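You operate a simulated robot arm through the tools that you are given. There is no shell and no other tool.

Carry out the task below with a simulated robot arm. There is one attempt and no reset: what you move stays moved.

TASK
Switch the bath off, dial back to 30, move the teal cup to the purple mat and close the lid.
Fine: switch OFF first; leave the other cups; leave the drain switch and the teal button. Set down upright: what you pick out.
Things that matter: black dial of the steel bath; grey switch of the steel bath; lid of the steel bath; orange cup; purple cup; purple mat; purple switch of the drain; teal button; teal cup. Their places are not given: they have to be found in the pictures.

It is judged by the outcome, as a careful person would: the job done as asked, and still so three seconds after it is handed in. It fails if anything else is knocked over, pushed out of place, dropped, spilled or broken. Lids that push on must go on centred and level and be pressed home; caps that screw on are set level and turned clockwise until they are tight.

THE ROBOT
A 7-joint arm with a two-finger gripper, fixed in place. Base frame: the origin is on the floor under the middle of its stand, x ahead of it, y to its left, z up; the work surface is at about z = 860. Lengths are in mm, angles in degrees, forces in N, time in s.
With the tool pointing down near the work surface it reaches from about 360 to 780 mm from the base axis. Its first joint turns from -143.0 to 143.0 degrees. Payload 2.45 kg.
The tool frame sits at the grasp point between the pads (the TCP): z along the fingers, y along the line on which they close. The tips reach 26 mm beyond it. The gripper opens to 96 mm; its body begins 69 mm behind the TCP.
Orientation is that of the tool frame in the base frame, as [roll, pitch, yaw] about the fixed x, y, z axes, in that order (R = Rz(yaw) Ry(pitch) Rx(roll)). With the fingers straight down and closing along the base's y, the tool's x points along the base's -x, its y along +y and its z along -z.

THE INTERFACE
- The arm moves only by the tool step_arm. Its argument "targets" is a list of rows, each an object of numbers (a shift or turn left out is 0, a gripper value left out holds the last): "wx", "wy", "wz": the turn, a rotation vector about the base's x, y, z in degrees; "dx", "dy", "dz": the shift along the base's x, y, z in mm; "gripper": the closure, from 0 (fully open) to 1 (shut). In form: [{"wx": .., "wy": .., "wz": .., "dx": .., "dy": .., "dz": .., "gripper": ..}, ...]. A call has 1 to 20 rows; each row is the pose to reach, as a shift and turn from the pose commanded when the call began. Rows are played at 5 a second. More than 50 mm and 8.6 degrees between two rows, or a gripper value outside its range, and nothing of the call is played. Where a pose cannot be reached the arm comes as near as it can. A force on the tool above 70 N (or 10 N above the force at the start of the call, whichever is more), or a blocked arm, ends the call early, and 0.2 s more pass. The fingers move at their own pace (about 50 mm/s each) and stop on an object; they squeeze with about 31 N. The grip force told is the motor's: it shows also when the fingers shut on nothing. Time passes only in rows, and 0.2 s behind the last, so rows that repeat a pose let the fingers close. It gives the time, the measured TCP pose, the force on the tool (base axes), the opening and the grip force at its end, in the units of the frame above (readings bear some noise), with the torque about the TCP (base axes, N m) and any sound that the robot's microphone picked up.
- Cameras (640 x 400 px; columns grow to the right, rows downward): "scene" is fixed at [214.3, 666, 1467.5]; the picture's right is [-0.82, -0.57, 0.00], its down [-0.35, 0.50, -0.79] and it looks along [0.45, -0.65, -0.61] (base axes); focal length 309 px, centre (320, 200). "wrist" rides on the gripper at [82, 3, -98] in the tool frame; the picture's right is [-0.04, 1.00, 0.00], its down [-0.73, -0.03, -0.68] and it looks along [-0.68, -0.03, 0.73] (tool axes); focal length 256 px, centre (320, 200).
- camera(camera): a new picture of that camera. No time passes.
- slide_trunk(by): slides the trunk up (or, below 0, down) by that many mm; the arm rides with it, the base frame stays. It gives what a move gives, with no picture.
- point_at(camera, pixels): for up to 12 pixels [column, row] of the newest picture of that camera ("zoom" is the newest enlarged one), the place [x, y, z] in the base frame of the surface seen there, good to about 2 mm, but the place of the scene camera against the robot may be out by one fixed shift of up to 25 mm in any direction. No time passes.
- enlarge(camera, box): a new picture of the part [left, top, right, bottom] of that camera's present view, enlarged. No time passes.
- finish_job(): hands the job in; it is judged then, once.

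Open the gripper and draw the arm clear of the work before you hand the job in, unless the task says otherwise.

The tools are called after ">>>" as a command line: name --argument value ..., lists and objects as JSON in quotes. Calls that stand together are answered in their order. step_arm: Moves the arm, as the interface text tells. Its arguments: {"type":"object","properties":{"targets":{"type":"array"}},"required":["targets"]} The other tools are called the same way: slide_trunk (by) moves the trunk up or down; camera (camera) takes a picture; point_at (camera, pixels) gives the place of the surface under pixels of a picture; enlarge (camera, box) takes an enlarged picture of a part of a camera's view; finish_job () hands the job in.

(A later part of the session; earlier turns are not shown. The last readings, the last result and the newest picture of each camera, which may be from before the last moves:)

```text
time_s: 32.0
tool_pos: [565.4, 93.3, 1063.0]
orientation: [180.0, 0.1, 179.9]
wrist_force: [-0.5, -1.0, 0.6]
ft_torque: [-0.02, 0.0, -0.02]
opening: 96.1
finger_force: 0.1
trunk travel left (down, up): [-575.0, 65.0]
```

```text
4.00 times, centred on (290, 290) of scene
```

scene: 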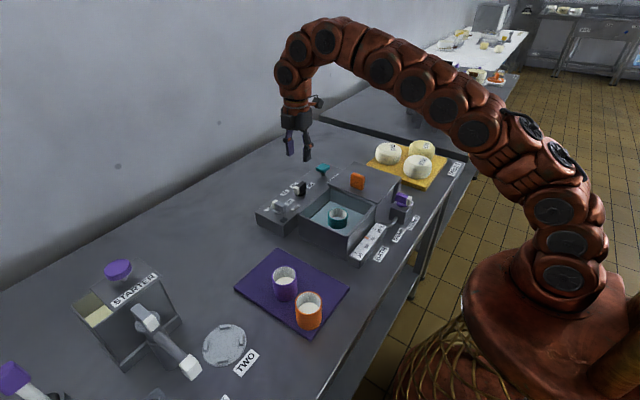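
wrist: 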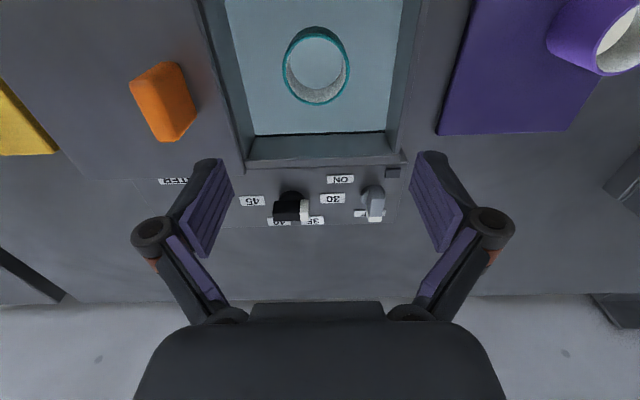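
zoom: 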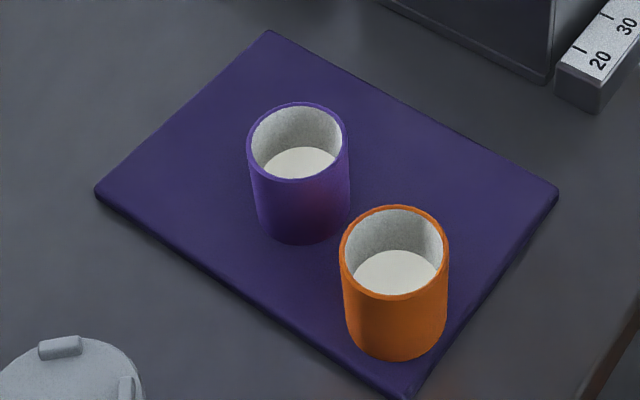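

The scene places the mat near x 436–636 but its y disagrees with the first wrist view, so I'll fly over the mat and measure it closely with the wrist camera.

>>> step_arm --targets '[{"dx": -5, "dy": 10, "dz": 40}, {"dx": -20, "dy": 45, "dz": 60}, {"dx": -40, "dy": 85, "dz": 65}, {"dx": -60, "dy": 125, "dz": 70}, {"dx": -78, "dy": 165, "dz": 70}, {"dx": -95, "dy": 200, "dz": 70}, {"dx": -95, "dy": 207, "dz": 70}, {"dx": -95, "dy": 207, "dz": 70}]'

>>> camera --camera "wrist"

```text
time_s: 33.8
tool_pos: [471.4, 300.9, 1133.5]
orientation: [180.0, 0.0, -180.0]
wrist_force: [-0.5, 0.3, -0.4]
ft_torque: [0.02, 0.0, -0.02]
opening: 96.0
finger_force: 0.2
trunk travel left (down, up): [-575.0, 65.0]
```

```text
taken
```

wrist: 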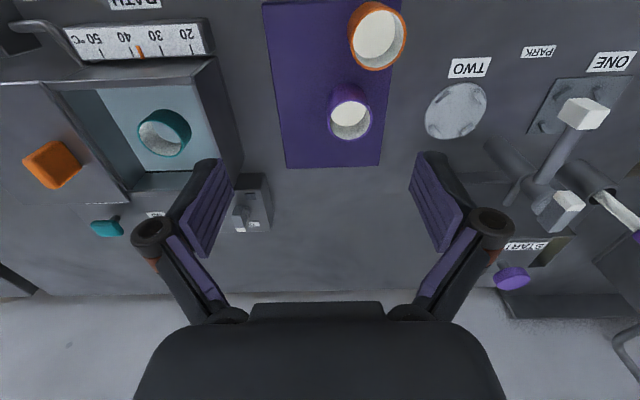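

The mat is visible from column 262 to 400, with purple cup at (350,110) and orange cup at (378,35). I query points.

>>> point_at --camera "wrist" --pixels '[[286, 166], [379, 165], [266, 20], [400, 20], [330, 20], [300, 100], [349, 120], [377, 35], [329, 103], [371, 105], [350, 86], [350, 138]]'

>>> point_at --camera "wrist" --pixels '[[378, 3], [352, 35], [405, 38], [376, 67], [300, 40], [320, 60], [330, 160], [265, 2], [140, 130], [163, 155], [163, 110], [188, 130]]'

>>> enlarge --camera "wrist" --box '[240, 0, 440, 180]'

```text
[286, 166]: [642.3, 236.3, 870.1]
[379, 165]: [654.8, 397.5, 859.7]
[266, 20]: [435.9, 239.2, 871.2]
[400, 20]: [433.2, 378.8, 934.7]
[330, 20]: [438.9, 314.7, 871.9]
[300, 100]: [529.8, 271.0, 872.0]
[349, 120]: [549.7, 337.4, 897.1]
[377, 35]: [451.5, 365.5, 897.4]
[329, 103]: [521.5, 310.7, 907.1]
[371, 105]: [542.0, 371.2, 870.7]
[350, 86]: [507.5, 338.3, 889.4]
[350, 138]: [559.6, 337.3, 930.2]
```

```text
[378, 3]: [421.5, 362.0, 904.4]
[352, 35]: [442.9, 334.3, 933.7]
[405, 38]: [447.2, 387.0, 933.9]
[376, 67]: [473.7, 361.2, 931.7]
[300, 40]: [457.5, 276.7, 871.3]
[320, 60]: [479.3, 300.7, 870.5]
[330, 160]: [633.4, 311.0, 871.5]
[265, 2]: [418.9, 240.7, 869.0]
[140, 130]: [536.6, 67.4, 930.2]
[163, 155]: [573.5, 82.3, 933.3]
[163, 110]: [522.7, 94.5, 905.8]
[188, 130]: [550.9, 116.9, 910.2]
```

```text
2.22 times, centred on (340, 90) of wrist
```

zoom: 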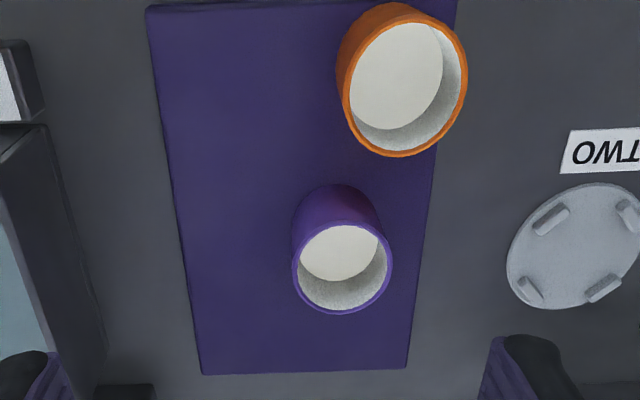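

Mat: x≈419–642, y≈237–393, top z≈871; purple cup centre (535,335), orange (446,361). I'll place the teal cup near (595,280). Now I go back over the bath with the tool yawed -45° so the fingers fit diagonally.

>>> step_arm --targets '[{"dx": 13, "dy": -35, "dz": 0, "wz": -7.5, "gripper": 0.2}, {"dx": 26, "dy": -70, "dz": 0, "wz": -15}, {"dx": 39, "dy": -105, "dz": 0, "wz": -22.5}, {"dx": 52, "dy": -140, "dz": -20, "wz": -30}, {"dx": 65, "dy": -175, "dz": -40, "wz": -37.5}, {"dx": 79, "dy": -210, "dz": -60, "wz": -45}, {"dx": 79, "dy": -210, "dz": -73, "wz": -45}, {"dx": 79, "dy": -210, "dz": -73, "wz": -45}]'

>>> camera --camera "wrist"

>>> step_arm --targets '[{}]'

```text
time_s: 35.6
tool_pos: [551.0, 88.1, 1061.0]
orientation: [-180.0, 0.0, 135.0]
wrist_force: [-0.5, -0.2, 0.5]
ft_torque: [0.02, 0.0, 0.01]
opening: 76.8
finger_force: 0.1
trunk travel left (down, up): [-575.0, 65.0]
```

```text
taken
```

wrist: 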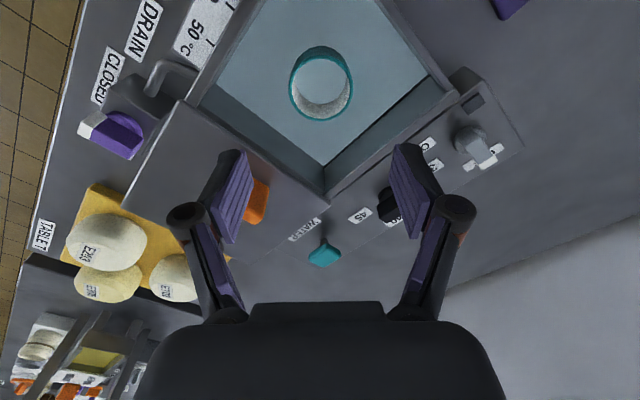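

```text
time_s: 36.0
tool_pos: [550.9, 89.5, 1060.4]
orientation: [180.0, 0.1, 135.0]
wrist_force: [-0.2, 0.1, 0.6]
ft_torque: [0.01, -0.01, 0.01]
opening: 76.9
finger_force: 0.1
trunk travel left (down, up): [-575.0, 65.0]
```

The cup is centred at column ~321 between the pads. I measure its rim once more from here.

>>> enlarge --camera "wrist" --box '[250, 30, 390, 140]'

>>> point_at --camera "wrist" --pixels '[[321, 58], [291, 88], [352, 85], [320, 120], [299, 68], [343, 68], [299, 110], [343, 108], [321, 85]]'

```text
3.64 times, centred on (320, 85) of wrist
```

zoom: 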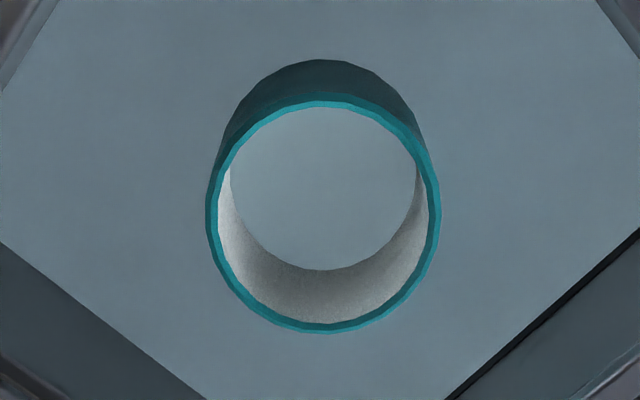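

```text
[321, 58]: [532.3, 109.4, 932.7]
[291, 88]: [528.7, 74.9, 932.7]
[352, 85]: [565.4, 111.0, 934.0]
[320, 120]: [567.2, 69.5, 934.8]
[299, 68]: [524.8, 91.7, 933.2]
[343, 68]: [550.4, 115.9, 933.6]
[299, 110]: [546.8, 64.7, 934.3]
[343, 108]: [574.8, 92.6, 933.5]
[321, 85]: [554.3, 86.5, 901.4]
```

Rim centre averages (548.8, 91.2); TCP is at about (551,88.8,1060.5). I correct (-2,+2.2) and descend in steps to TCP z≈926.

>>> step_arm --targets '[{"dx": -2, "dy": 2.2, "dz": -25}, {"dx": -2, "dy": 2.2, "dz": -50}, {"dx": -2, "dy": 2.2, "dz": -75}, {"dx": -2, "dy": 2.2, "dz": -90}, {"dx": -2, "dy": 2.2, "dz": -90}]'

>>> camera --camera "wrist"

>>> enlarge --camera "scene" --box '[270, 120, 430, 260]'

```text
time_s: 37.2
tool_pos: [549.1, 92.8, 967.6]
orientation: [-179.9, 0.0, 135.0]
wrist_force: [0.4, 0.8, 0.1]
ft_torque: [0.01, 0.03, -0.03]
opening: 76.8
finger_force: 0.0
trunk travel left (down, up): [-575.0, 65.0]
```

```text
taken
```

wrist: 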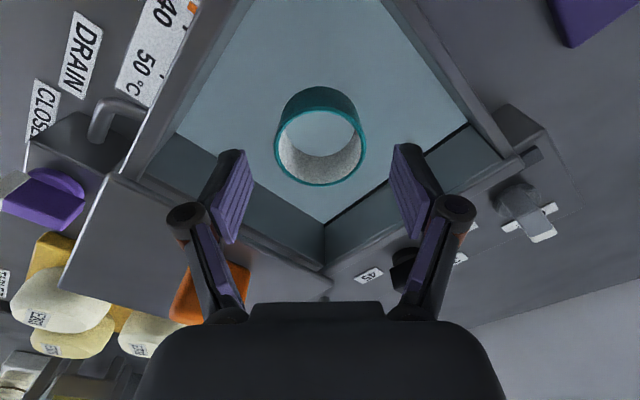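

```text
2.86 times, centred on (350, 190) of scene
```

zoom: 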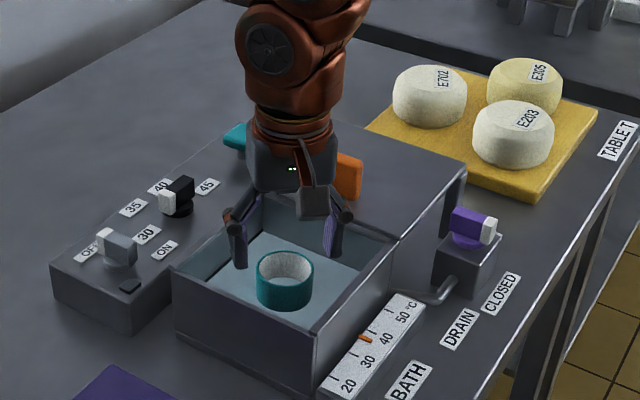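

Fingers are inside the opening with space from the walls and the handle. I continue down to TCP z≈926.

>>> step_arm --targets '[{"dy": -1, "dz": -15}, {"dy": -1, "dz": -30}, {"dy": -1, "dz": -41}, {"dy": -1, "dz": -41}]'

>>> camera --camera "wrist"

>>> enlarge --camera "scene" --box '[270, 120, 430, 260]'

```text
time_s: 38.2
tool_pos: [549.2, 89.7, 927.4]
orientation: [179.9, 0.1, 135.0]
wrist_force: [-0.7, -0.6, 0.0]
ft_torque: [0.0, -0.03, 0.0]
opening: 77.0
finger_force: 0.0
trunk travel left (down, up): [-575.0, 65.0]
```

```text
taken
```

wrist: 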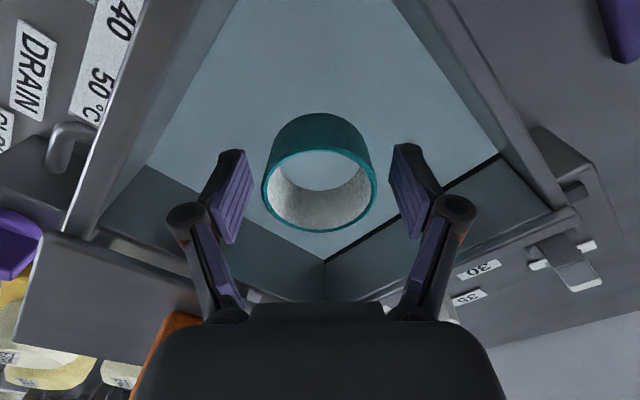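

```text
2.86 times, centred on (350, 190) of scene
```

zoom: 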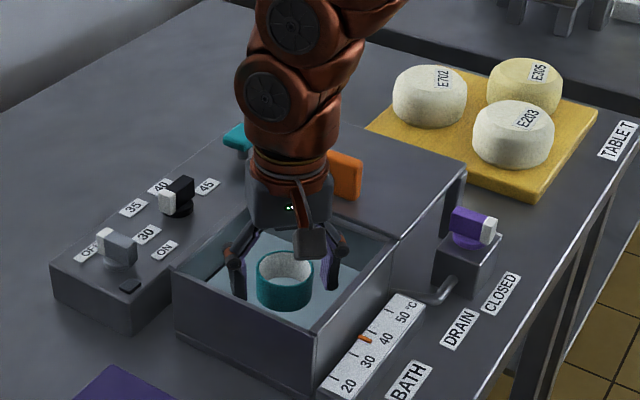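

The cup is centred between the pads. I close the gripper in stages on the cup.

>>> step_arm --targets '[{"gripper": 0.3}, {"gripper": 0.36}, {"gripper": 0.42}, {"gripper": 0.5}, {"gripper": 0.6}, {"gripper": 0.6}, {"gripper": 0.6}]'

>>> camera --camera "wrist"

```text
time_s: 39.8
tool_pos: [549.6, 91.2, 928.7]
orientation: [180.0, 0.0, 135.0]
wrist_force: [-0.9, 0.3, 3.4]
ft_torque: [0.0, 0.01, -0.03]
opening: 54.0
finger_force: 30.6
trunk travel left (down, up): [-575.0, 65.0]
```

```text
taken
```

wrist: 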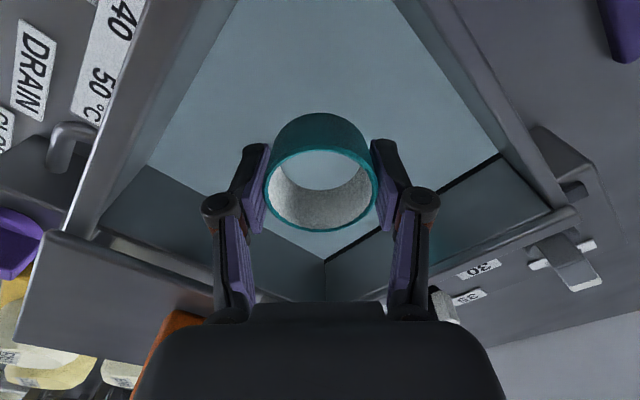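

Cup is held (opening 54.0, 30.6 N). I lift slowly straight up 30 mm and check.

>>> step_arm --targets '[{"dz": 4}, {"dz": 10}, {"dz": 17}, {"dz": 24}, {"dz": 30}, {"dz": 30}]'

>>> camera --camera "wrist"

>>> enlarge --camera "scene" --box '[270, 120, 430, 260]'

```text
time_s: 41.2
tool_pos: [550.1, 91.5, 958.0]
orientation: [-180.0, 0.0, 135.0]
wrist_force: [-0.7, 0.6, -0.4]
ft_torque: [0.0, 0.0, 0.01]
opening: 54.4
finger_force: 31.4
trunk travel left (down, up): [-575.0, 65.0]
```

```text
taken
```

wrist: 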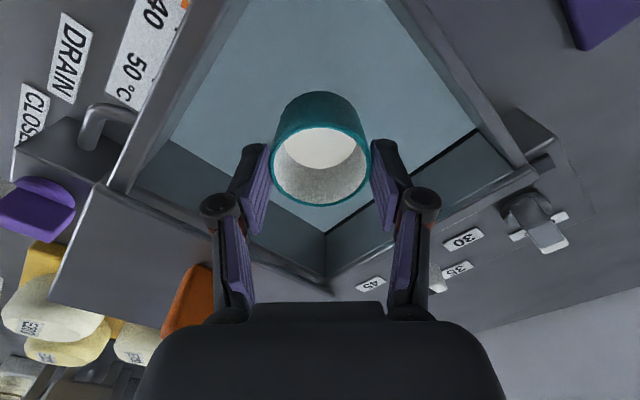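

```text
2.86 times, centred on (350, 190) of scene
```

zoom: 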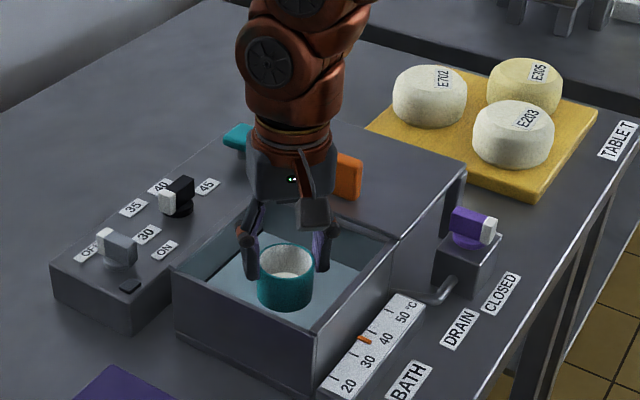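

The cup's rim seems to sit lower in the grip than before, so I check the rim height for slip.

>>> point_at --camera "wrist" --pixels '[[321, 127], [321, 204], [275, 165], [368, 163], [321, 150], [250, 150], [385, 145], [321, 105]]'

>>> enlarge --camera "wrist" --box '[220, 70, 420, 240]'

```text
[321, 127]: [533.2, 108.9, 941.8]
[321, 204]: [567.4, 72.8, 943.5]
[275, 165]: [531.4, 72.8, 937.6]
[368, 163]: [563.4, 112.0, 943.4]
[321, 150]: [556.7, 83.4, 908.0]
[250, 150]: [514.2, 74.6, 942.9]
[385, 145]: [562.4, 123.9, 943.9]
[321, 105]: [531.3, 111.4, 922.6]
```

```text
2.35 times, centred on (320, 155) of wrist
```

zoom: 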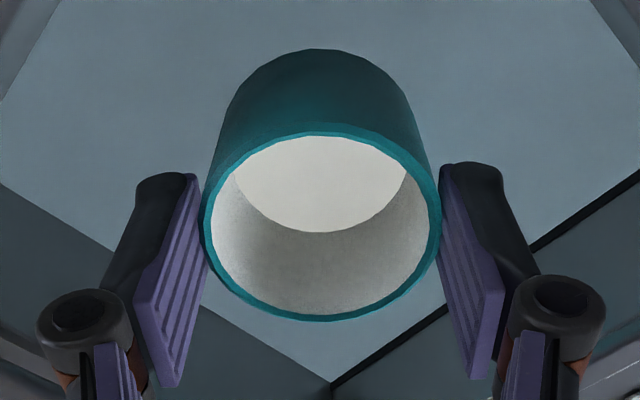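

The rim is at z≈943, so the cup rose only ~9 mm while the gripper rose 30 mm: it slipped in the grip. I wait a moment and re-measure to see whether it is still slipping.

>>> step_arm --targets '[{}, {}]'

>>> camera --camera "wrist"

>>> point_at --camera "wrist" --pixels '[[321, 127], [321, 204], [275, 165], [368, 163], [321, 150]]'

```text
time_s: 41.8
tool_pos: [549.4, 91.2, 958.2]
orientation: [-179.9, 0.1, 135.1]
wrist_force: [0.7, 0.8, 0.2]
ft_torque: [0.02, 0.01, 0.01]
opening: 54.5
finger_force: 30.8
trunk travel left (down, up): [-575.0, 65.0]
```

```text
taken
```

wrist: 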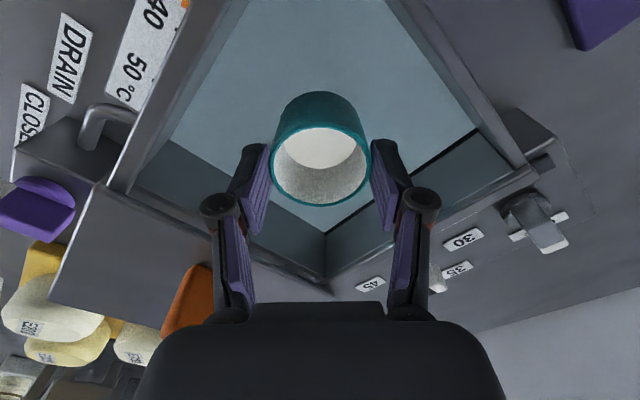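

```text
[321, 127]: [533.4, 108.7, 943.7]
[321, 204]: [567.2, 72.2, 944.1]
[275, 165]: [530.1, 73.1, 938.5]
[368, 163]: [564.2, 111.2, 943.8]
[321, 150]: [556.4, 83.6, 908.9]
```

The cup is now steady (rim z≈944) but held only by the fingertips. I'll set it back down on the bath floor (about 10 mm), open, and regrip deeper.

>>> step_arm --targets '[{"dz": -4}, {"dz": -8}, {"dz": -10}, {"dz": -11}, {"dz": -11}]'

>>> camera --camera "wrist"

>>> point_at --camera "wrist" --pixels '[[321, 127], [321, 204], [275, 165], [368, 163], [321, 150]]'

```text
time_s: 43.0
tool_pos: [548.0, 89.7, 948.2]
orientation: [180.0, 0.0, 135.0]
wrist_force: [-1.2, 0.6, 8.8]
ft_torque: [0.11, -0.02, 0.05]
opening: 54.6
finger_force: 31.2
trunk travel left (down, up): [-575.0, 65.0]
```

```text
taken
```

wrist: 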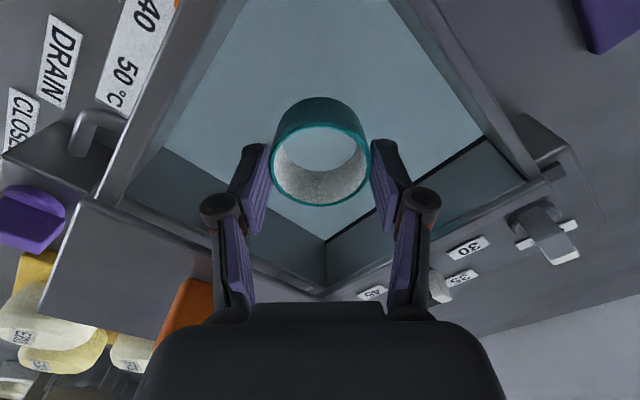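

```text
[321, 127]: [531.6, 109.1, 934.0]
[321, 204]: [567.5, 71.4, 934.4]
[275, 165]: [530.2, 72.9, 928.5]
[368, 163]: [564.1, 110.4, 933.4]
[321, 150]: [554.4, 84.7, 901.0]
```

The cup is back on the floor (rim z≈934, small contact force). I open, go down to TCP z≈914, and close fully again.

>>> step_arm --targets '[{"dz": 1, "gripper": 0.35}, {"dz": 1, "gripper": 0.2}, {"dz": 1, "gripper": 0.2}, {"dz": -10}, {"dz": -20}, {"dz": -30}, {"dz": -33}, {"dz": -33}]'

>>> camera --camera "wrist"

>>> enlarge --camera "scene" --box '[270, 120, 430, 260]'

```text
time_s: 44.8
tool_pos: [549.4, 90.3, 914.3]
orientation: [-180.0, 0.0, 134.9]
wrist_force: [-0.2, 0.3, -0.1]
ft_torque: [0.01, 0.02, 0.01]
opening: 76.9
finger_force: 0.0
trunk travel left (down, up): [-575.0, 65.0]
```

```text
taken
```

wrist: 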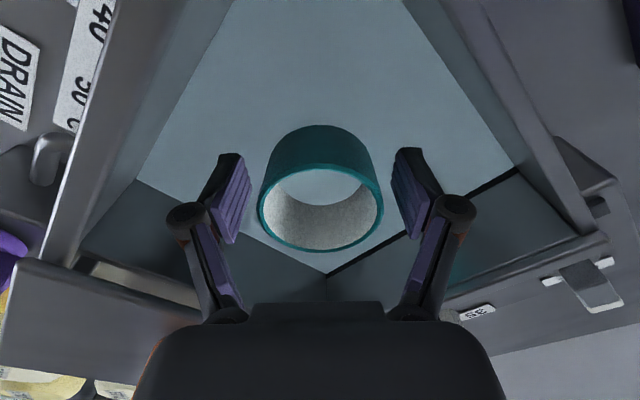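

```text
2.86 times, centred on (350, 190) of scene
```

zoom: 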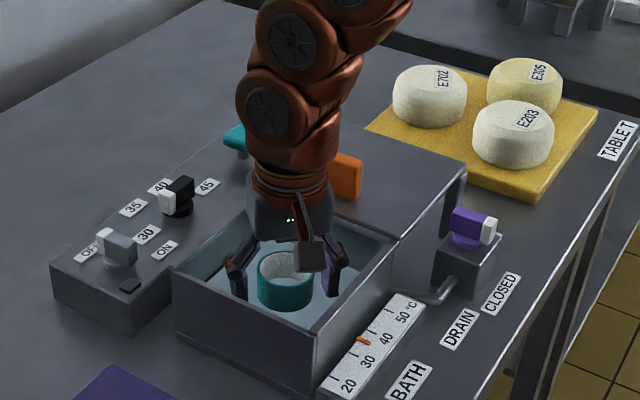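

Position is good with no contact. I close with full command and let it settle.

>>> step_arm --targets '[{"gripper": 0.35}, {"gripper": 0.45}, {"gripper": 1.0}, {}, {}, {}, {}]'

>>> step_arm --targets '[{"dz": 1}, {"dz": 3}, {"dz": 5}, {"dz": 7}, {"dz": 9}, {"dz": 11}, {"dz": 13}, {"dz": 15}, {"dz": 15}]'

>>> camera --camera "wrist"

```text
time_s: 46.4
tool_pos: [548.6, 90.3, 914.0]
orientation: [-180.0, 0.1, 135.0]
wrist_force: [-1.0, -0.4, 1.8]
ft_torque: [-0.02, -0.02, -0.03]
opening: 53.3
finger_force: 31.4
trunk travel left (down, up): [-575.0, 65.0]
```

```text
time_s: 48.4
tool_pos: [549.3, 90.9, 929.3]
orientation: [-180.0, -0.1, 135.1]
wrist_force: [0.0, -1.0, -1.0]
ft_torque: [0.01, -0.02, 0.02]
opening: 53.6
finger_force: 31.1
trunk travel left (down, up): [-575.0, 65.0]
```

```text
taken
```

wrist: 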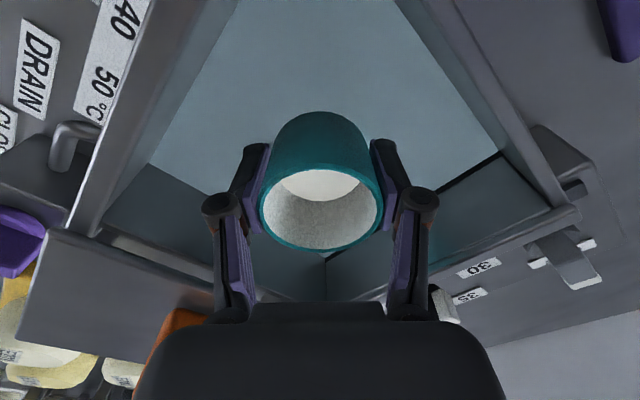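

No slip this time: the rim stays at the same place in the wrist view and milk is visible inside. I keep lifting slowly 40 mm more and check.

>>> step_arm --targets '[{"dz": 2}, {"dz": 5}, {"dz": 8}, {"dz": 11}, {"dz": 14}, {"dz": 17}, {"dz": 20}, {"dz": 23}, {"dz": 26}, {"dz": 29}, {"dz": 32}, {"dz": 35}, {"dz": 38}, {"dz": 40}, {"dz": 40}]'

>>> camera --camera "wrist"

>>> point_at --camera "wrist" --pixels '[[321, 163], [321, 251], [262, 208], [381, 205], [321, 185]]'

```text
time_s: 51.6
tool_pos: [549.4, 90.0, 969.6]
orientation: [-179.9, 0.0, 134.9]
wrist_force: [-0.4, 0.0, -1.0]
ft_torque: [0.02, 0.02, -0.01]
opening: 53.4
finger_force: 30.9
trunk travel left (down, up): [-575.0, 65.0]
```

```text
taken
```

wrist: 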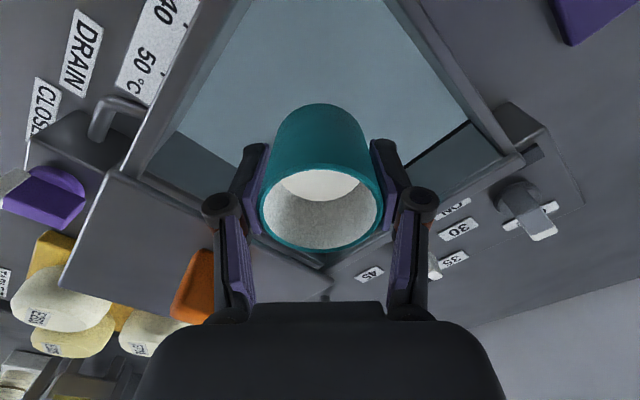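

```text
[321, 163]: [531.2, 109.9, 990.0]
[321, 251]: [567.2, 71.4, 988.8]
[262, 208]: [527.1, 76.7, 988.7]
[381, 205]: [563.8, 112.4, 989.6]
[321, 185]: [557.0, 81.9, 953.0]
```

The cup is firmly held and level (rim 989.5 all round). I lift a further 58 mm.

>>> step_arm --targets '[{"dz": 2}, {"dz": 6}, {"dz": 10}, {"dz": 14}, {"dz": 18}, {"dz": 22}, {"dz": 26}, {"dz": 30}, {"dz": 34}, {"dz": 38}, {"dz": 42}, {"dz": 46}, {"dz": 50}, {"dz": 54}, {"dz": 57}, {"dz": 58}, {"dz": 58}]'

>>> camera --camera "wrist"

>>> camera --camera "scene"

```text
time_s: 55.2
tool_pos: [549.4, 91.1, 1026.8]
orientation: [-180.0, 0.1, 135.0]
wrist_force: [0.6, -0.1, 0.5]
ft_torque: [0.02, 0.01, -0.01]
opening: 53.4
finger_force: 31.0
trunk travel left (down, up): [-575.0, 65.0]
```

```text
taken
```

wrist: 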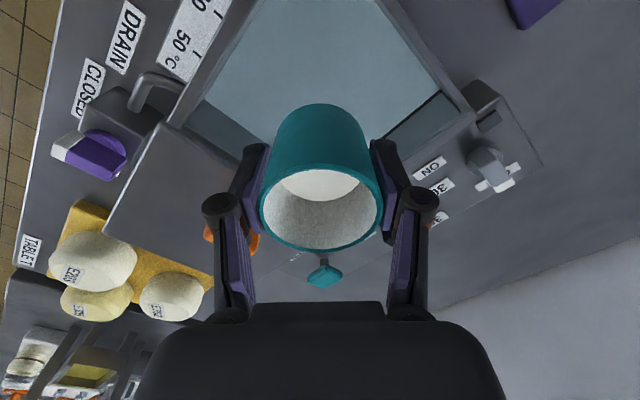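

```text
taken
```

scene: 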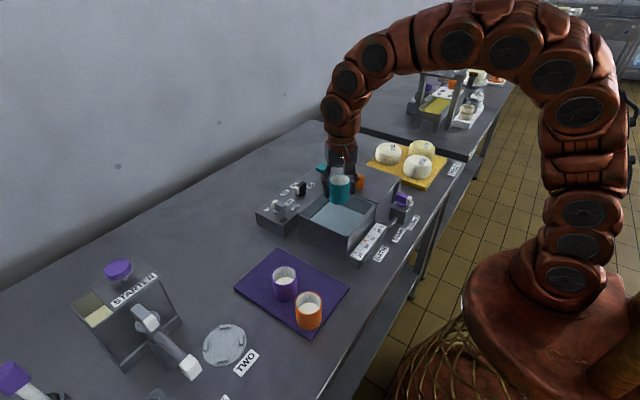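

Cup bottom is around z≈987, well above the bath rim. I carry it smoothly to above (595,280) over the mat.

>>> step_arm --targets '[{"dx": 0.5, "dy": 1.9}, {"dx": 1.8, "dy": 7.6}, {"dx": 4.1, "dy": 17}, {"dx": 6.9, "dy": 28.4}, {"dx": 9.7, "dy": 39.7}, {"dx": 12.4, "dy": 51}, {"dx": 15.2, "dy": 62.4}, {"dx": 17.9, "dy": 73.7}, {"dx": 20.7, "dy": 85}, {"dx": 23.5, "dy": 96.4}, {"dx": 26.2, "dy": 107.7}, {"dx": 29, "dy": 119}, {"dx": 31.7, "dy": 130.4}, {"dx": 34.5, "dy": 141.8}, {"dx": 37.3, "dy": 153}, {"dx": 40, "dy": 164.4}, {"dx": 42.3, "dy": 173.9}, {"dx": 44.2, "dy": 181.4}, {"dx": 45.5, "dy": 187}, {"dx": 46, "dy": 189}]'

>>> camera --camera "wrist"

>>> camera --camera "scene"

```text
time_s: 59.4
tool_pos: [595.0, 280.7, 1026.9]
orientation: [-180.0, -0.1, 134.9]
wrist_force: [-0.8, -1.1, -0.9]
ft_torque: [0.02, -0.01, 0.0]
opening: 53.0
finger_force: 31.0
trunk travel left (down, up): [-575.0, 65.0]
```

```text
taken
```

wrist: 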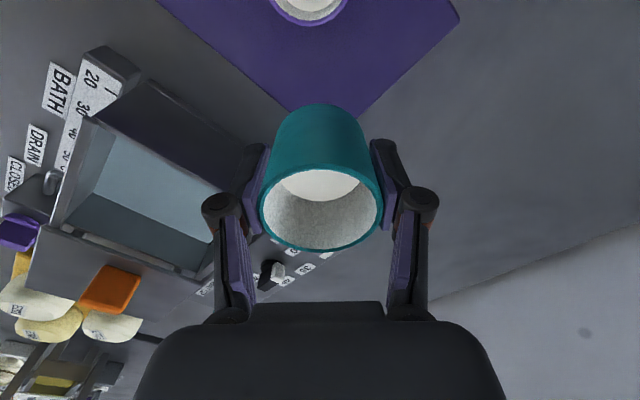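

```text
taken
```

scene: 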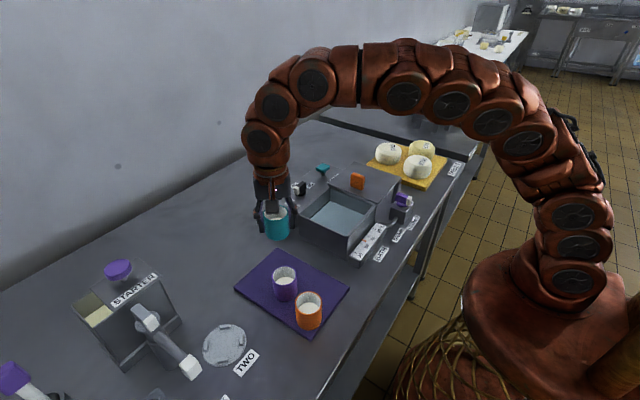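

The cup is above the mat corner in the wrist view. I verify mat edges and the purple cup from this view before lowering.

>>> point_at --camera "wrist" --pixels '[[458, 15], [400, 75], [360, 114], [240, 65], [180, 20], [277, 96], [310, 26], [275, 10], [345, 10], [300, 60], [380, 40]]'

```text
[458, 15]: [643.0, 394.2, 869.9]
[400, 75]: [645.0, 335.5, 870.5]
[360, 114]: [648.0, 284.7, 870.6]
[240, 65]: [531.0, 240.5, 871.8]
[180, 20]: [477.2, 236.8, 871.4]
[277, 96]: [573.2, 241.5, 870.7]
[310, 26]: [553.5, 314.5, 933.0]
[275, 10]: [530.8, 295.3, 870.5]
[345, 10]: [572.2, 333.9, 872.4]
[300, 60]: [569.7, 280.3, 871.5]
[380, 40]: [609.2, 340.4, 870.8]
```

Mat spans x to 645 and y from 239, and the purple cup's near edge is about (554,315), so (595,280) is free. I lower 100 mm first.

>>> step_arm --targets '[{"dz": -2}, {"dz": -6}, {"dz": -12}, {"dz": -18}, {"dz": -25}, {"dz": -32}, {"dz": -39}, {"dz": -46}, {"dz": -53}, {"dz": -60}, {"dz": -67}, {"dz": -74}, {"dz": -81}, {"dz": -87}, {"dz": -92}, {"dz": -96}, {"dz": -99}, {"dz": -100}, {"dz": -100}]'

>>> camera --camera "wrist"

>>> enlarge --camera "scene" --box '[210, 180, 370, 340]'

```text
time_s: 63.4
tool_pos: [594.2, 279.7, 926.3]
orientation: [179.9, 0.0, 134.9]
wrist_force: [-0.4, 0.3, -0.3]
ft_torque: [-0.01, 0.01, -0.01]
opening: 53.4
finger_force: 31.2
trunk travel left (down, up): [-575.0, 65.0]
```

```text
taken
```

wrist: 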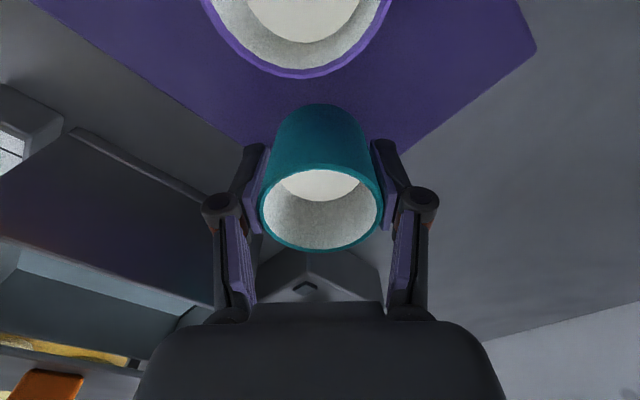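

```text
2.50 times, centred on (290, 260) of scene
```

zoom: 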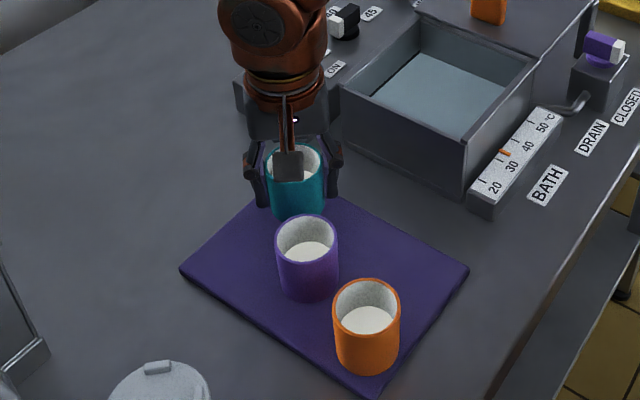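

The cup is about 15 mm above the mat and clear of the purple cup. I lower slowly to contact.

>>> step_arm --targets '[{"dz": -3}, {"dz": -6}, {"dz": -9}, {"dz": -11}, {"dz": -12}, {"dz": -13}, {"dz": -13}]'

```text
time_s: 65.0
tool_pos: [595.4, 280.0, 914.8]
orientation: [179.9, 0.0, 135.0]
wrist_force: [-0.4, -1.2, 4.8]
ft_torque: [-0.06, 0.04, -0.01]
opening: 53.5
finger_force: 30.5
trunk travel left (down, up): [-575.0, 65.0]
```

Contact begins (4.8 N). I press 1 mm more to be sure it's seated, and check the reading.

>>> step_arm --targets '[{"dz": -0.5}, {"dz": -1}, {"dz": -1}]'

>>> enlarge --camera "scene" --box '[230, 200, 330, 300]'

```text
time_s: 65.8
tool_pos: [593.5, 280.9, 914.3]
orientation: [179.9, 0.0, 135.0]
wrist_force: [2.5, 2.2, 20.5]
ft_torque: [0.09, -0.03, 0.01]
opening: 53.3
finger_force: 30.9
trunk travel left (down, up): [-575.0, 65.0]
```

```text
4.00 times, centred on (280, 250) of scene
```

zoom: 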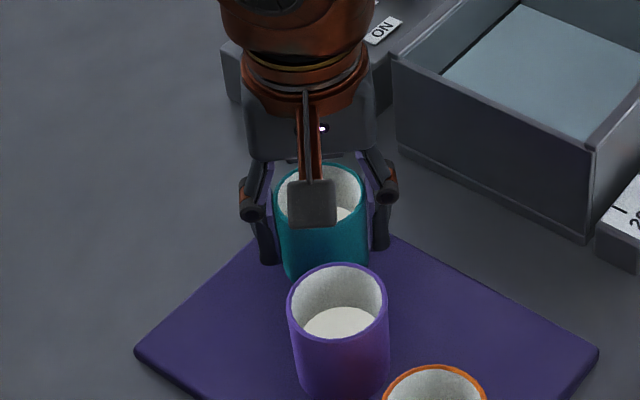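

Seated with 20 N. I back off 1 mm, open the fingers gradually, then rise straight up.

>>> step_arm --targets '[{"dz": 1}, {"dz": 1, "gripper": 0.4}, {"dz": 1, "gripper": 0.3}, {"dz": 1, "gripper": 0.2}, {"dz": 1, "gripper": 0.2}, {"dz": 1, "gripper": 0.2}]'

>>> camera --camera "wrist"

```text
time_s: 67.2
tool_pos: [594.7, 279.7, 914.1]
orientation: [-180.0, 0.1, 135.1]
wrist_force: [0.3, 0.2, -0.2]
ft_torque: [-0.05, -0.02, -0.01]
opening: 77.0
finger_force: 0.0
trunk travel left (down, up): [-575.0, 65.0]
```

```text
taken
```

wrist: 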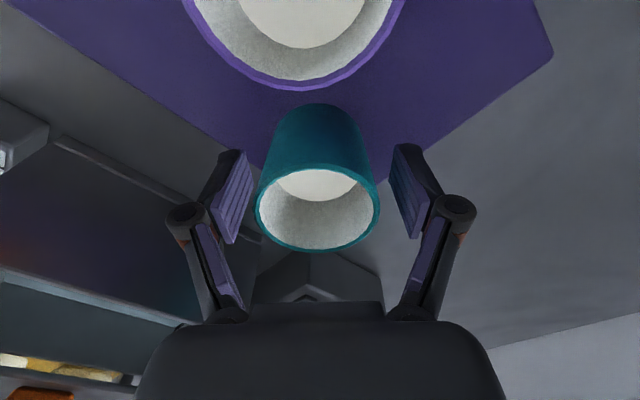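

The cup stands free between the open fingers. I rise straight up about 150 mm.

>>> step_arm --targets '[{"dz": 5}, {"dz": 15}, {"dz": 30}, {"dz": 50}, {"dz": 80}, {"dz": 115}, {"dz": 150}, {"dz": 150}]'

>>> camera --camera "wrist"

>>> camera --camera "scene"

>>> enlarge --camera "scene" --box '[230, 140, 430, 300]'

```text
time_s: 69.0
tool_pos: [594.8, 279.0, 1063.7]
orientation: [-179.8, -0.1, 135.0]
wrist_force: [0.4, 0.3, 0.5]
ft_torque: [-0.01, 0.0, 0.0]
opening: 76.8
finger_force: 0.0
trunk travel left (down, up): [-575.0, 65.0]
```

```text
taken
```

wrist: 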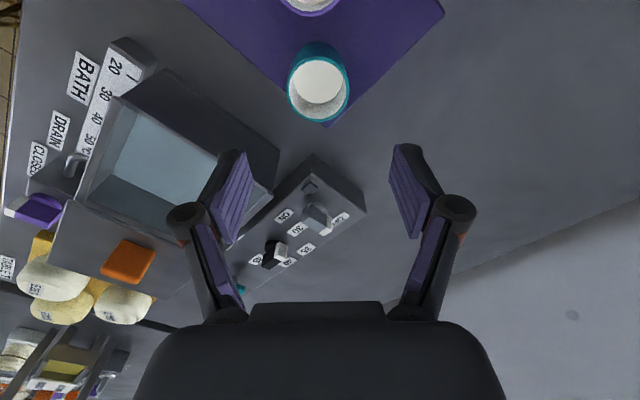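

```text
taken
```

scene: 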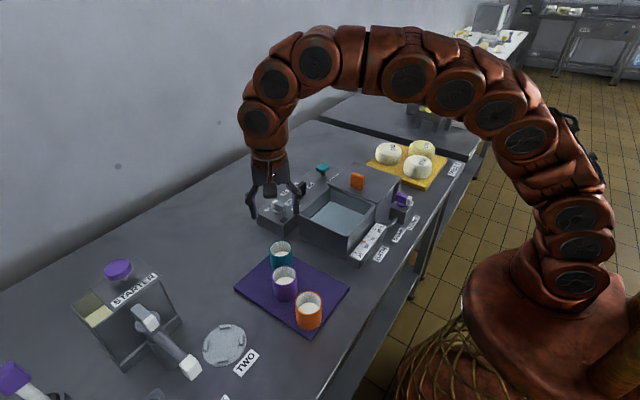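

```text
2.50 times, centred on (330, 220) of scene
```

zoom: 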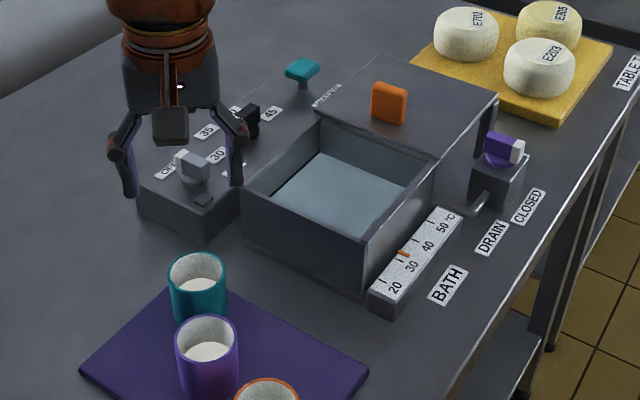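

The teal cup stands upright on the mat with its milk. Now I examine the lid and its support in detail.

>>> enlarge --camera "scene" --box '[310, 145, 430, 225]'

>>> enlarge --camera "wrist" --box '[20, 60, 300, 300]'

```text
5.00 times, centred on (370, 185) of scene
```

zoom: 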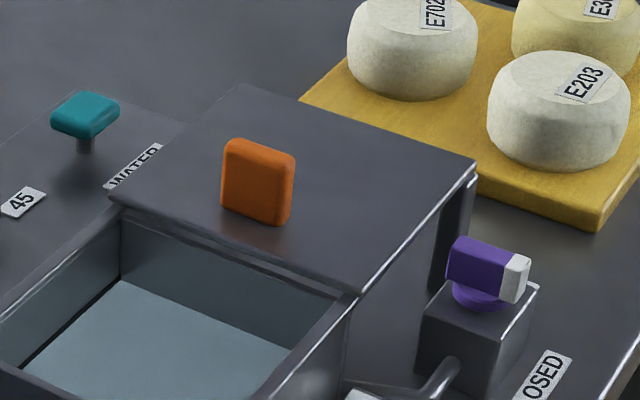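

```text
1.67 times, centred on (160, 180) of wrist
```

zoom: 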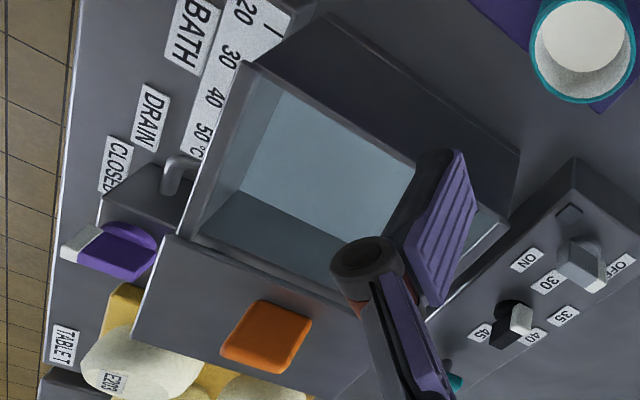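

The lid seems to be a plate on rails reaching back over -y. I query points on the faces under it to understand its support.

>>> point_at --camera "scene" --pixels '[[386, 203], [398, 185], [392, 192], [382, 208], [396, 190], [375, 205], [376, 210], [345, 193], [340, 194], [400, 178], [355, 176], [370, 170]]'

>>> point_at --camera "zoom" --pixels '[[265, 335], [220, 240], [195, 245], [270, 270], [150, 320], [170, 240], [250, 215], [300, 250]]'

```text
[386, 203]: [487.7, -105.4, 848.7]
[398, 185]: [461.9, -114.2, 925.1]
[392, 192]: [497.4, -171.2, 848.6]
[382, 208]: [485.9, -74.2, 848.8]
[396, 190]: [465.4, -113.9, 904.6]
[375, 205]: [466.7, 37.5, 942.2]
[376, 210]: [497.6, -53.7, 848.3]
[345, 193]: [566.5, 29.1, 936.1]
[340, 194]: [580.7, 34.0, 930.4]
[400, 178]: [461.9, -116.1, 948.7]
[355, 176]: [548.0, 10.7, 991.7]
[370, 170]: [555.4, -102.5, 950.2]
```

```text
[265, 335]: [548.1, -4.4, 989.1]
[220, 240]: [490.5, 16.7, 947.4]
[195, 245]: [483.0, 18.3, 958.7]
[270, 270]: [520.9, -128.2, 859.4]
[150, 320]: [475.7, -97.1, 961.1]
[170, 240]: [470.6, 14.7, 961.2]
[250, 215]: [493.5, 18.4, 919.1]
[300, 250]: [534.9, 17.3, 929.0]
```

The lid is a flat plate (z≈953–961) overhanging at -y, carried at rim level on a far post, so it must slide in +y. I move above its handle near (550,-10) with neutral yaw.

>>> step_arm --targets '[{"dx": -5, "dy": -36, "dz": 8, "wz": 5.6}, {"dx": -11, "dy": -72, "dz": 16, "wz": 11.2}, {"dx": -17, "dy": -108, "dz": 20, "wz": 16.9}, {"dx": -22, "dy": -144, "dz": 20, "wz": 22.5}, {"dx": -28, "dy": -180, "dz": 20, "wz": 28.1}, {"dx": -34, "dy": -216, "dz": 20, "wz": 33.7}, {"dx": -39, "dy": -252, "dz": 20, "wz": 39.4}, {"dx": -45, "dy": -289, "dz": 20, "wz": 45}, {"dx": -45, "dy": -289, "dz": 20, "wz": 45}]'

>>> camera --camera "wrist"

>>> camera --camera "scene"

```text
time_s: 71.0
tool_pos: [551.6, -9.6, 1083.7]
orientation: [180.0, 0.0, -179.8]
wrist_force: [-0.1, 0.2, 0.1]
ft_torque: [0.03, 0.0, 0.02]
opening: 77.0
finger_force: 0.1
trunk travel left (down, up): [-575.0, 65.0]
```

```text
taken
```

wrist: 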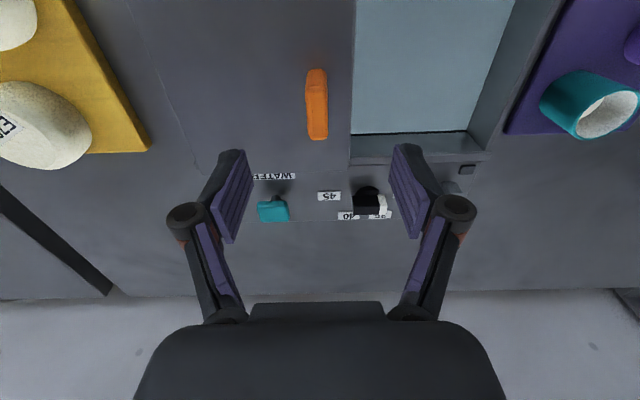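

```text
taken
```

scene: 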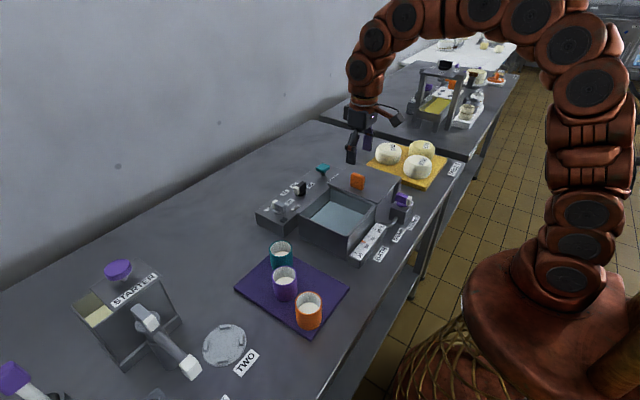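

The handle is at (317,105) in the wrist view. I zoom in and measure its faces and the lid edges.

>>> enlarge --camera "wrist" --box '[180, 0, 500, 200]'

>>> point_at --camera "wrist" --pixels '[[317, 72], [308, 85], [325, 85], [308, 125], [325, 125], [317, 133], [317, 105], [354, 100], [352, 160], [345, 130], [140, 20], [200, 165]]'

```text
2.00 times, centred on (340, 100) of wrist
```

zoom: 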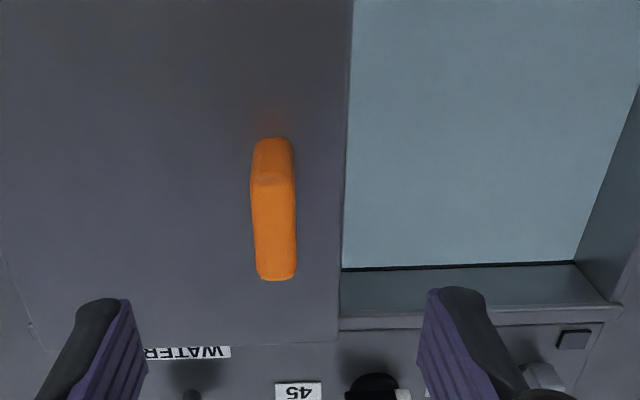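

```text
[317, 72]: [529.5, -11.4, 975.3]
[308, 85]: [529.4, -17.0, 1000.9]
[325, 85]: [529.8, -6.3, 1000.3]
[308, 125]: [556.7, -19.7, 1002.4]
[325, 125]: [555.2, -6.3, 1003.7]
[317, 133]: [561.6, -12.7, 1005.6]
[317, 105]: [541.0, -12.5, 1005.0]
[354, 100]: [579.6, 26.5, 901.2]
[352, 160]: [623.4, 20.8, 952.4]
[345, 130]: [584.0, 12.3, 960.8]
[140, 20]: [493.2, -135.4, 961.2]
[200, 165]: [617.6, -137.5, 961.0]
```

Handle: x 529–571, y -19…-4, top z≈1006. I descend to TCP z≈992 over (549,-12) with a 60 mm opening.

>>> step_arm --targets '[{"dx": -2, "dy": -2, "dz": -25, "gripper": 0.38}, {"dx": -2, "dy": -2, "dz": -50}, {"dx": -2, "dy": -2, "dz": -70}, {"dx": -2, "dy": -2, "dz": -85}, {"dx": -2, "dy": -2, "dz": -91}, {"dx": -2, "dy": -2, "dz": -91}]'

>>> camera --camera "wrist"

>>> enlarge --camera "scene" --box '[290, 110, 430, 240]'

```text
time_s: 72.4
tool_pos: [547.4, -11.4, 993.3]
orientation: [180.0, 0.1, -179.9]
wrist_force: [0.4, 0.4, 0.1]
ft_torque: [-0.01, 0.02, -0.01]
opening: 59.4
finger_force: 0.0
trunk travel left (down, up): [-575.0, 65.0]
```

```text
taken
```

wrist: 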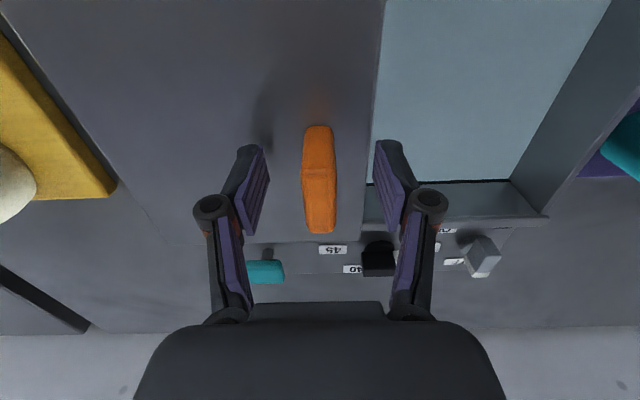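

```text
3.08 times, centred on (360, 175) of scene
```

zoom: 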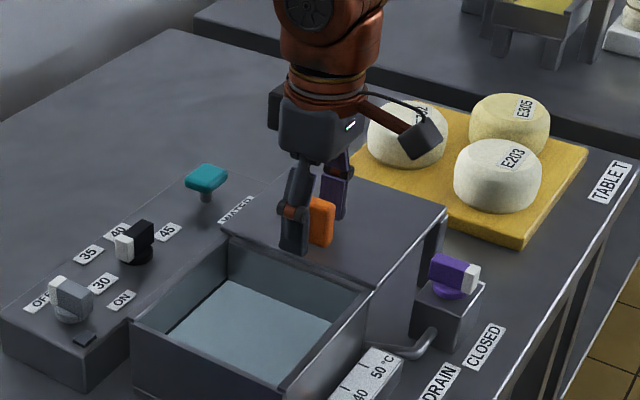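

The fingers straddle the handle. I close on it.

>>> step_arm --targets '[{"gripper": 0.6}, {"gripper": 0.8}, {"gripper": 1.0}, {}, {}, {}]'

```text
time_s: 73.8
tool_pos: [548.3, -12.0, 992.4]
orientation: [180.0, 0.0, -179.9]
wrist_force: [-0.6, -0.4, -1.3]
ft_torque: [-0.02, 0.01, 0.03]
opening: 15.7
finger_force: 41.8
trunk travel left (down, up): [-575.0, 65.0]
```

Gripped (15.7 mm). I slide +y slowly by 20 mm and watch the force.

>>> step_arm --targets '[{"dy": 2}, {"dy": 5}, {"dy": 10}, {"dy": 15}, {"dy": 20}, {"dy": 20}]'

>>> camera --camera "wrist"

>>> enlarge --camera "scene" --box '[290, 110, 430, 240]'

```text
time_s: 75.2
tool_pos: [547.9, 8.9, 994.1]
orientation: [-179.9, 0.0, -180.0]
wrist_force: [3.9, -0.9, 0.5]
ft_torque: [-0.03, -0.56, 0.02]
opening: 15.6
finger_force: 41.8
trunk travel left (down, up): [-575.0, 65.0]
```

```text
taken
```

wrist: 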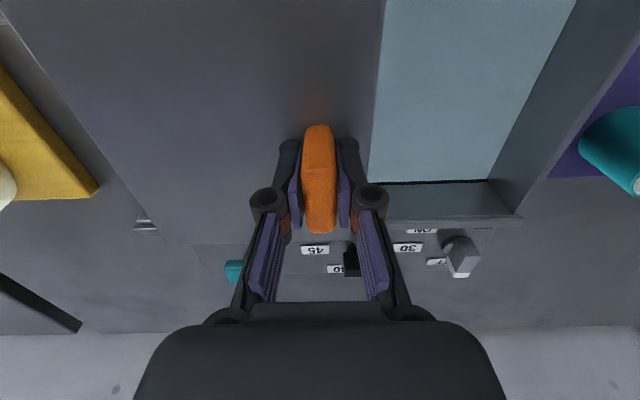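

```text
3.08 times, centred on (360, 175) of scene
```

zoom: 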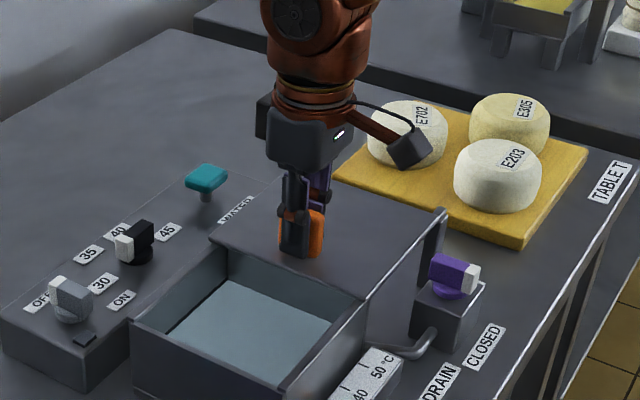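

The lid slides freely along +y with negligible force. I continue another 100 mm.

>>> step_arm --targets '[{"dy": 5}, {"dy": 12}, {"dy": 19}, {"dy": 26}, {"dy": 33}, {"dy": 40}, {"dy": 47}, {"dy": 54}, {"dy": 61}, {"dy": 68}, {"dy": 75}, {"dy": 82}, {"dy": 89}, {"dy": 95}, {"dy": 100}, {"dy": 100}]'

>>> camera --camera "wrist"

>>> camera --camera "scene"

>>> enlarge --camera "scene" --box '[270, 130, 430, 260]'

```text
time_s: 78.6
tool_pos: [549.4, 107.8, 992.7]
orientation: [-180.0, 0.1, 179.9]
wrist_force: [0.9, 0.5, 4.5]
ft_torque: [-0.02, 0.62, 0.0]
opening: 15.7
finger_force: 42.0
trunk travel left (down, up): [-575.0, 65.0]
```

```text
taken
```

wrist: 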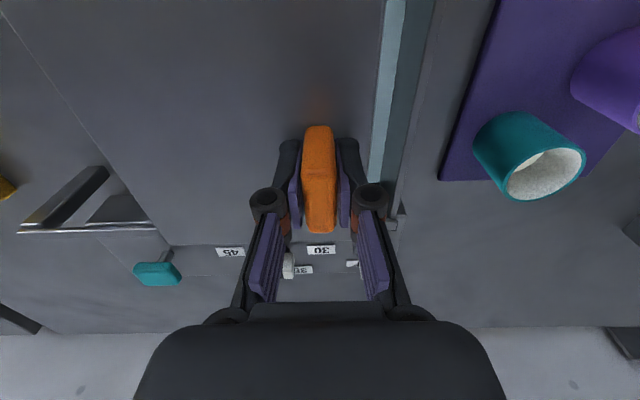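

```text
taken
```

scene: 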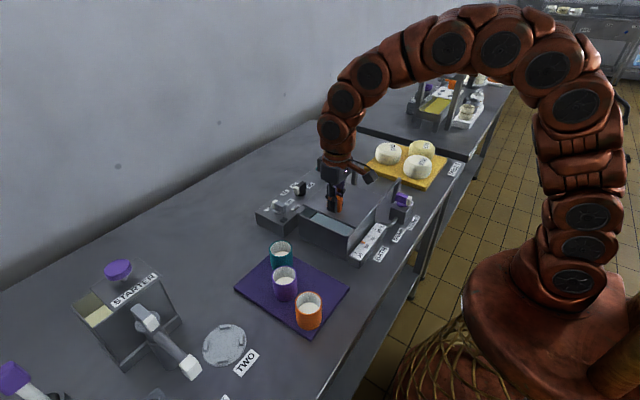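

```text
3.08 times, centred on (350, 195) of scene
```

zoom: 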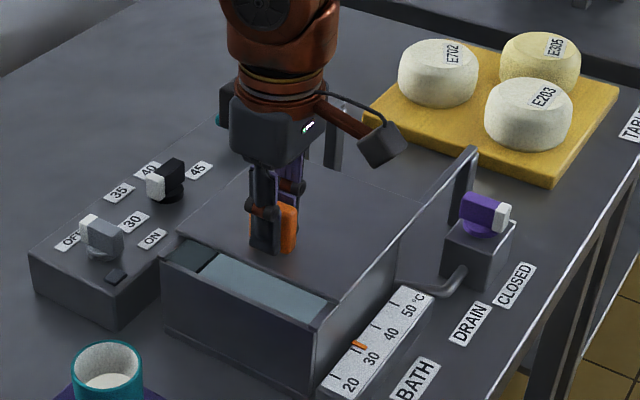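

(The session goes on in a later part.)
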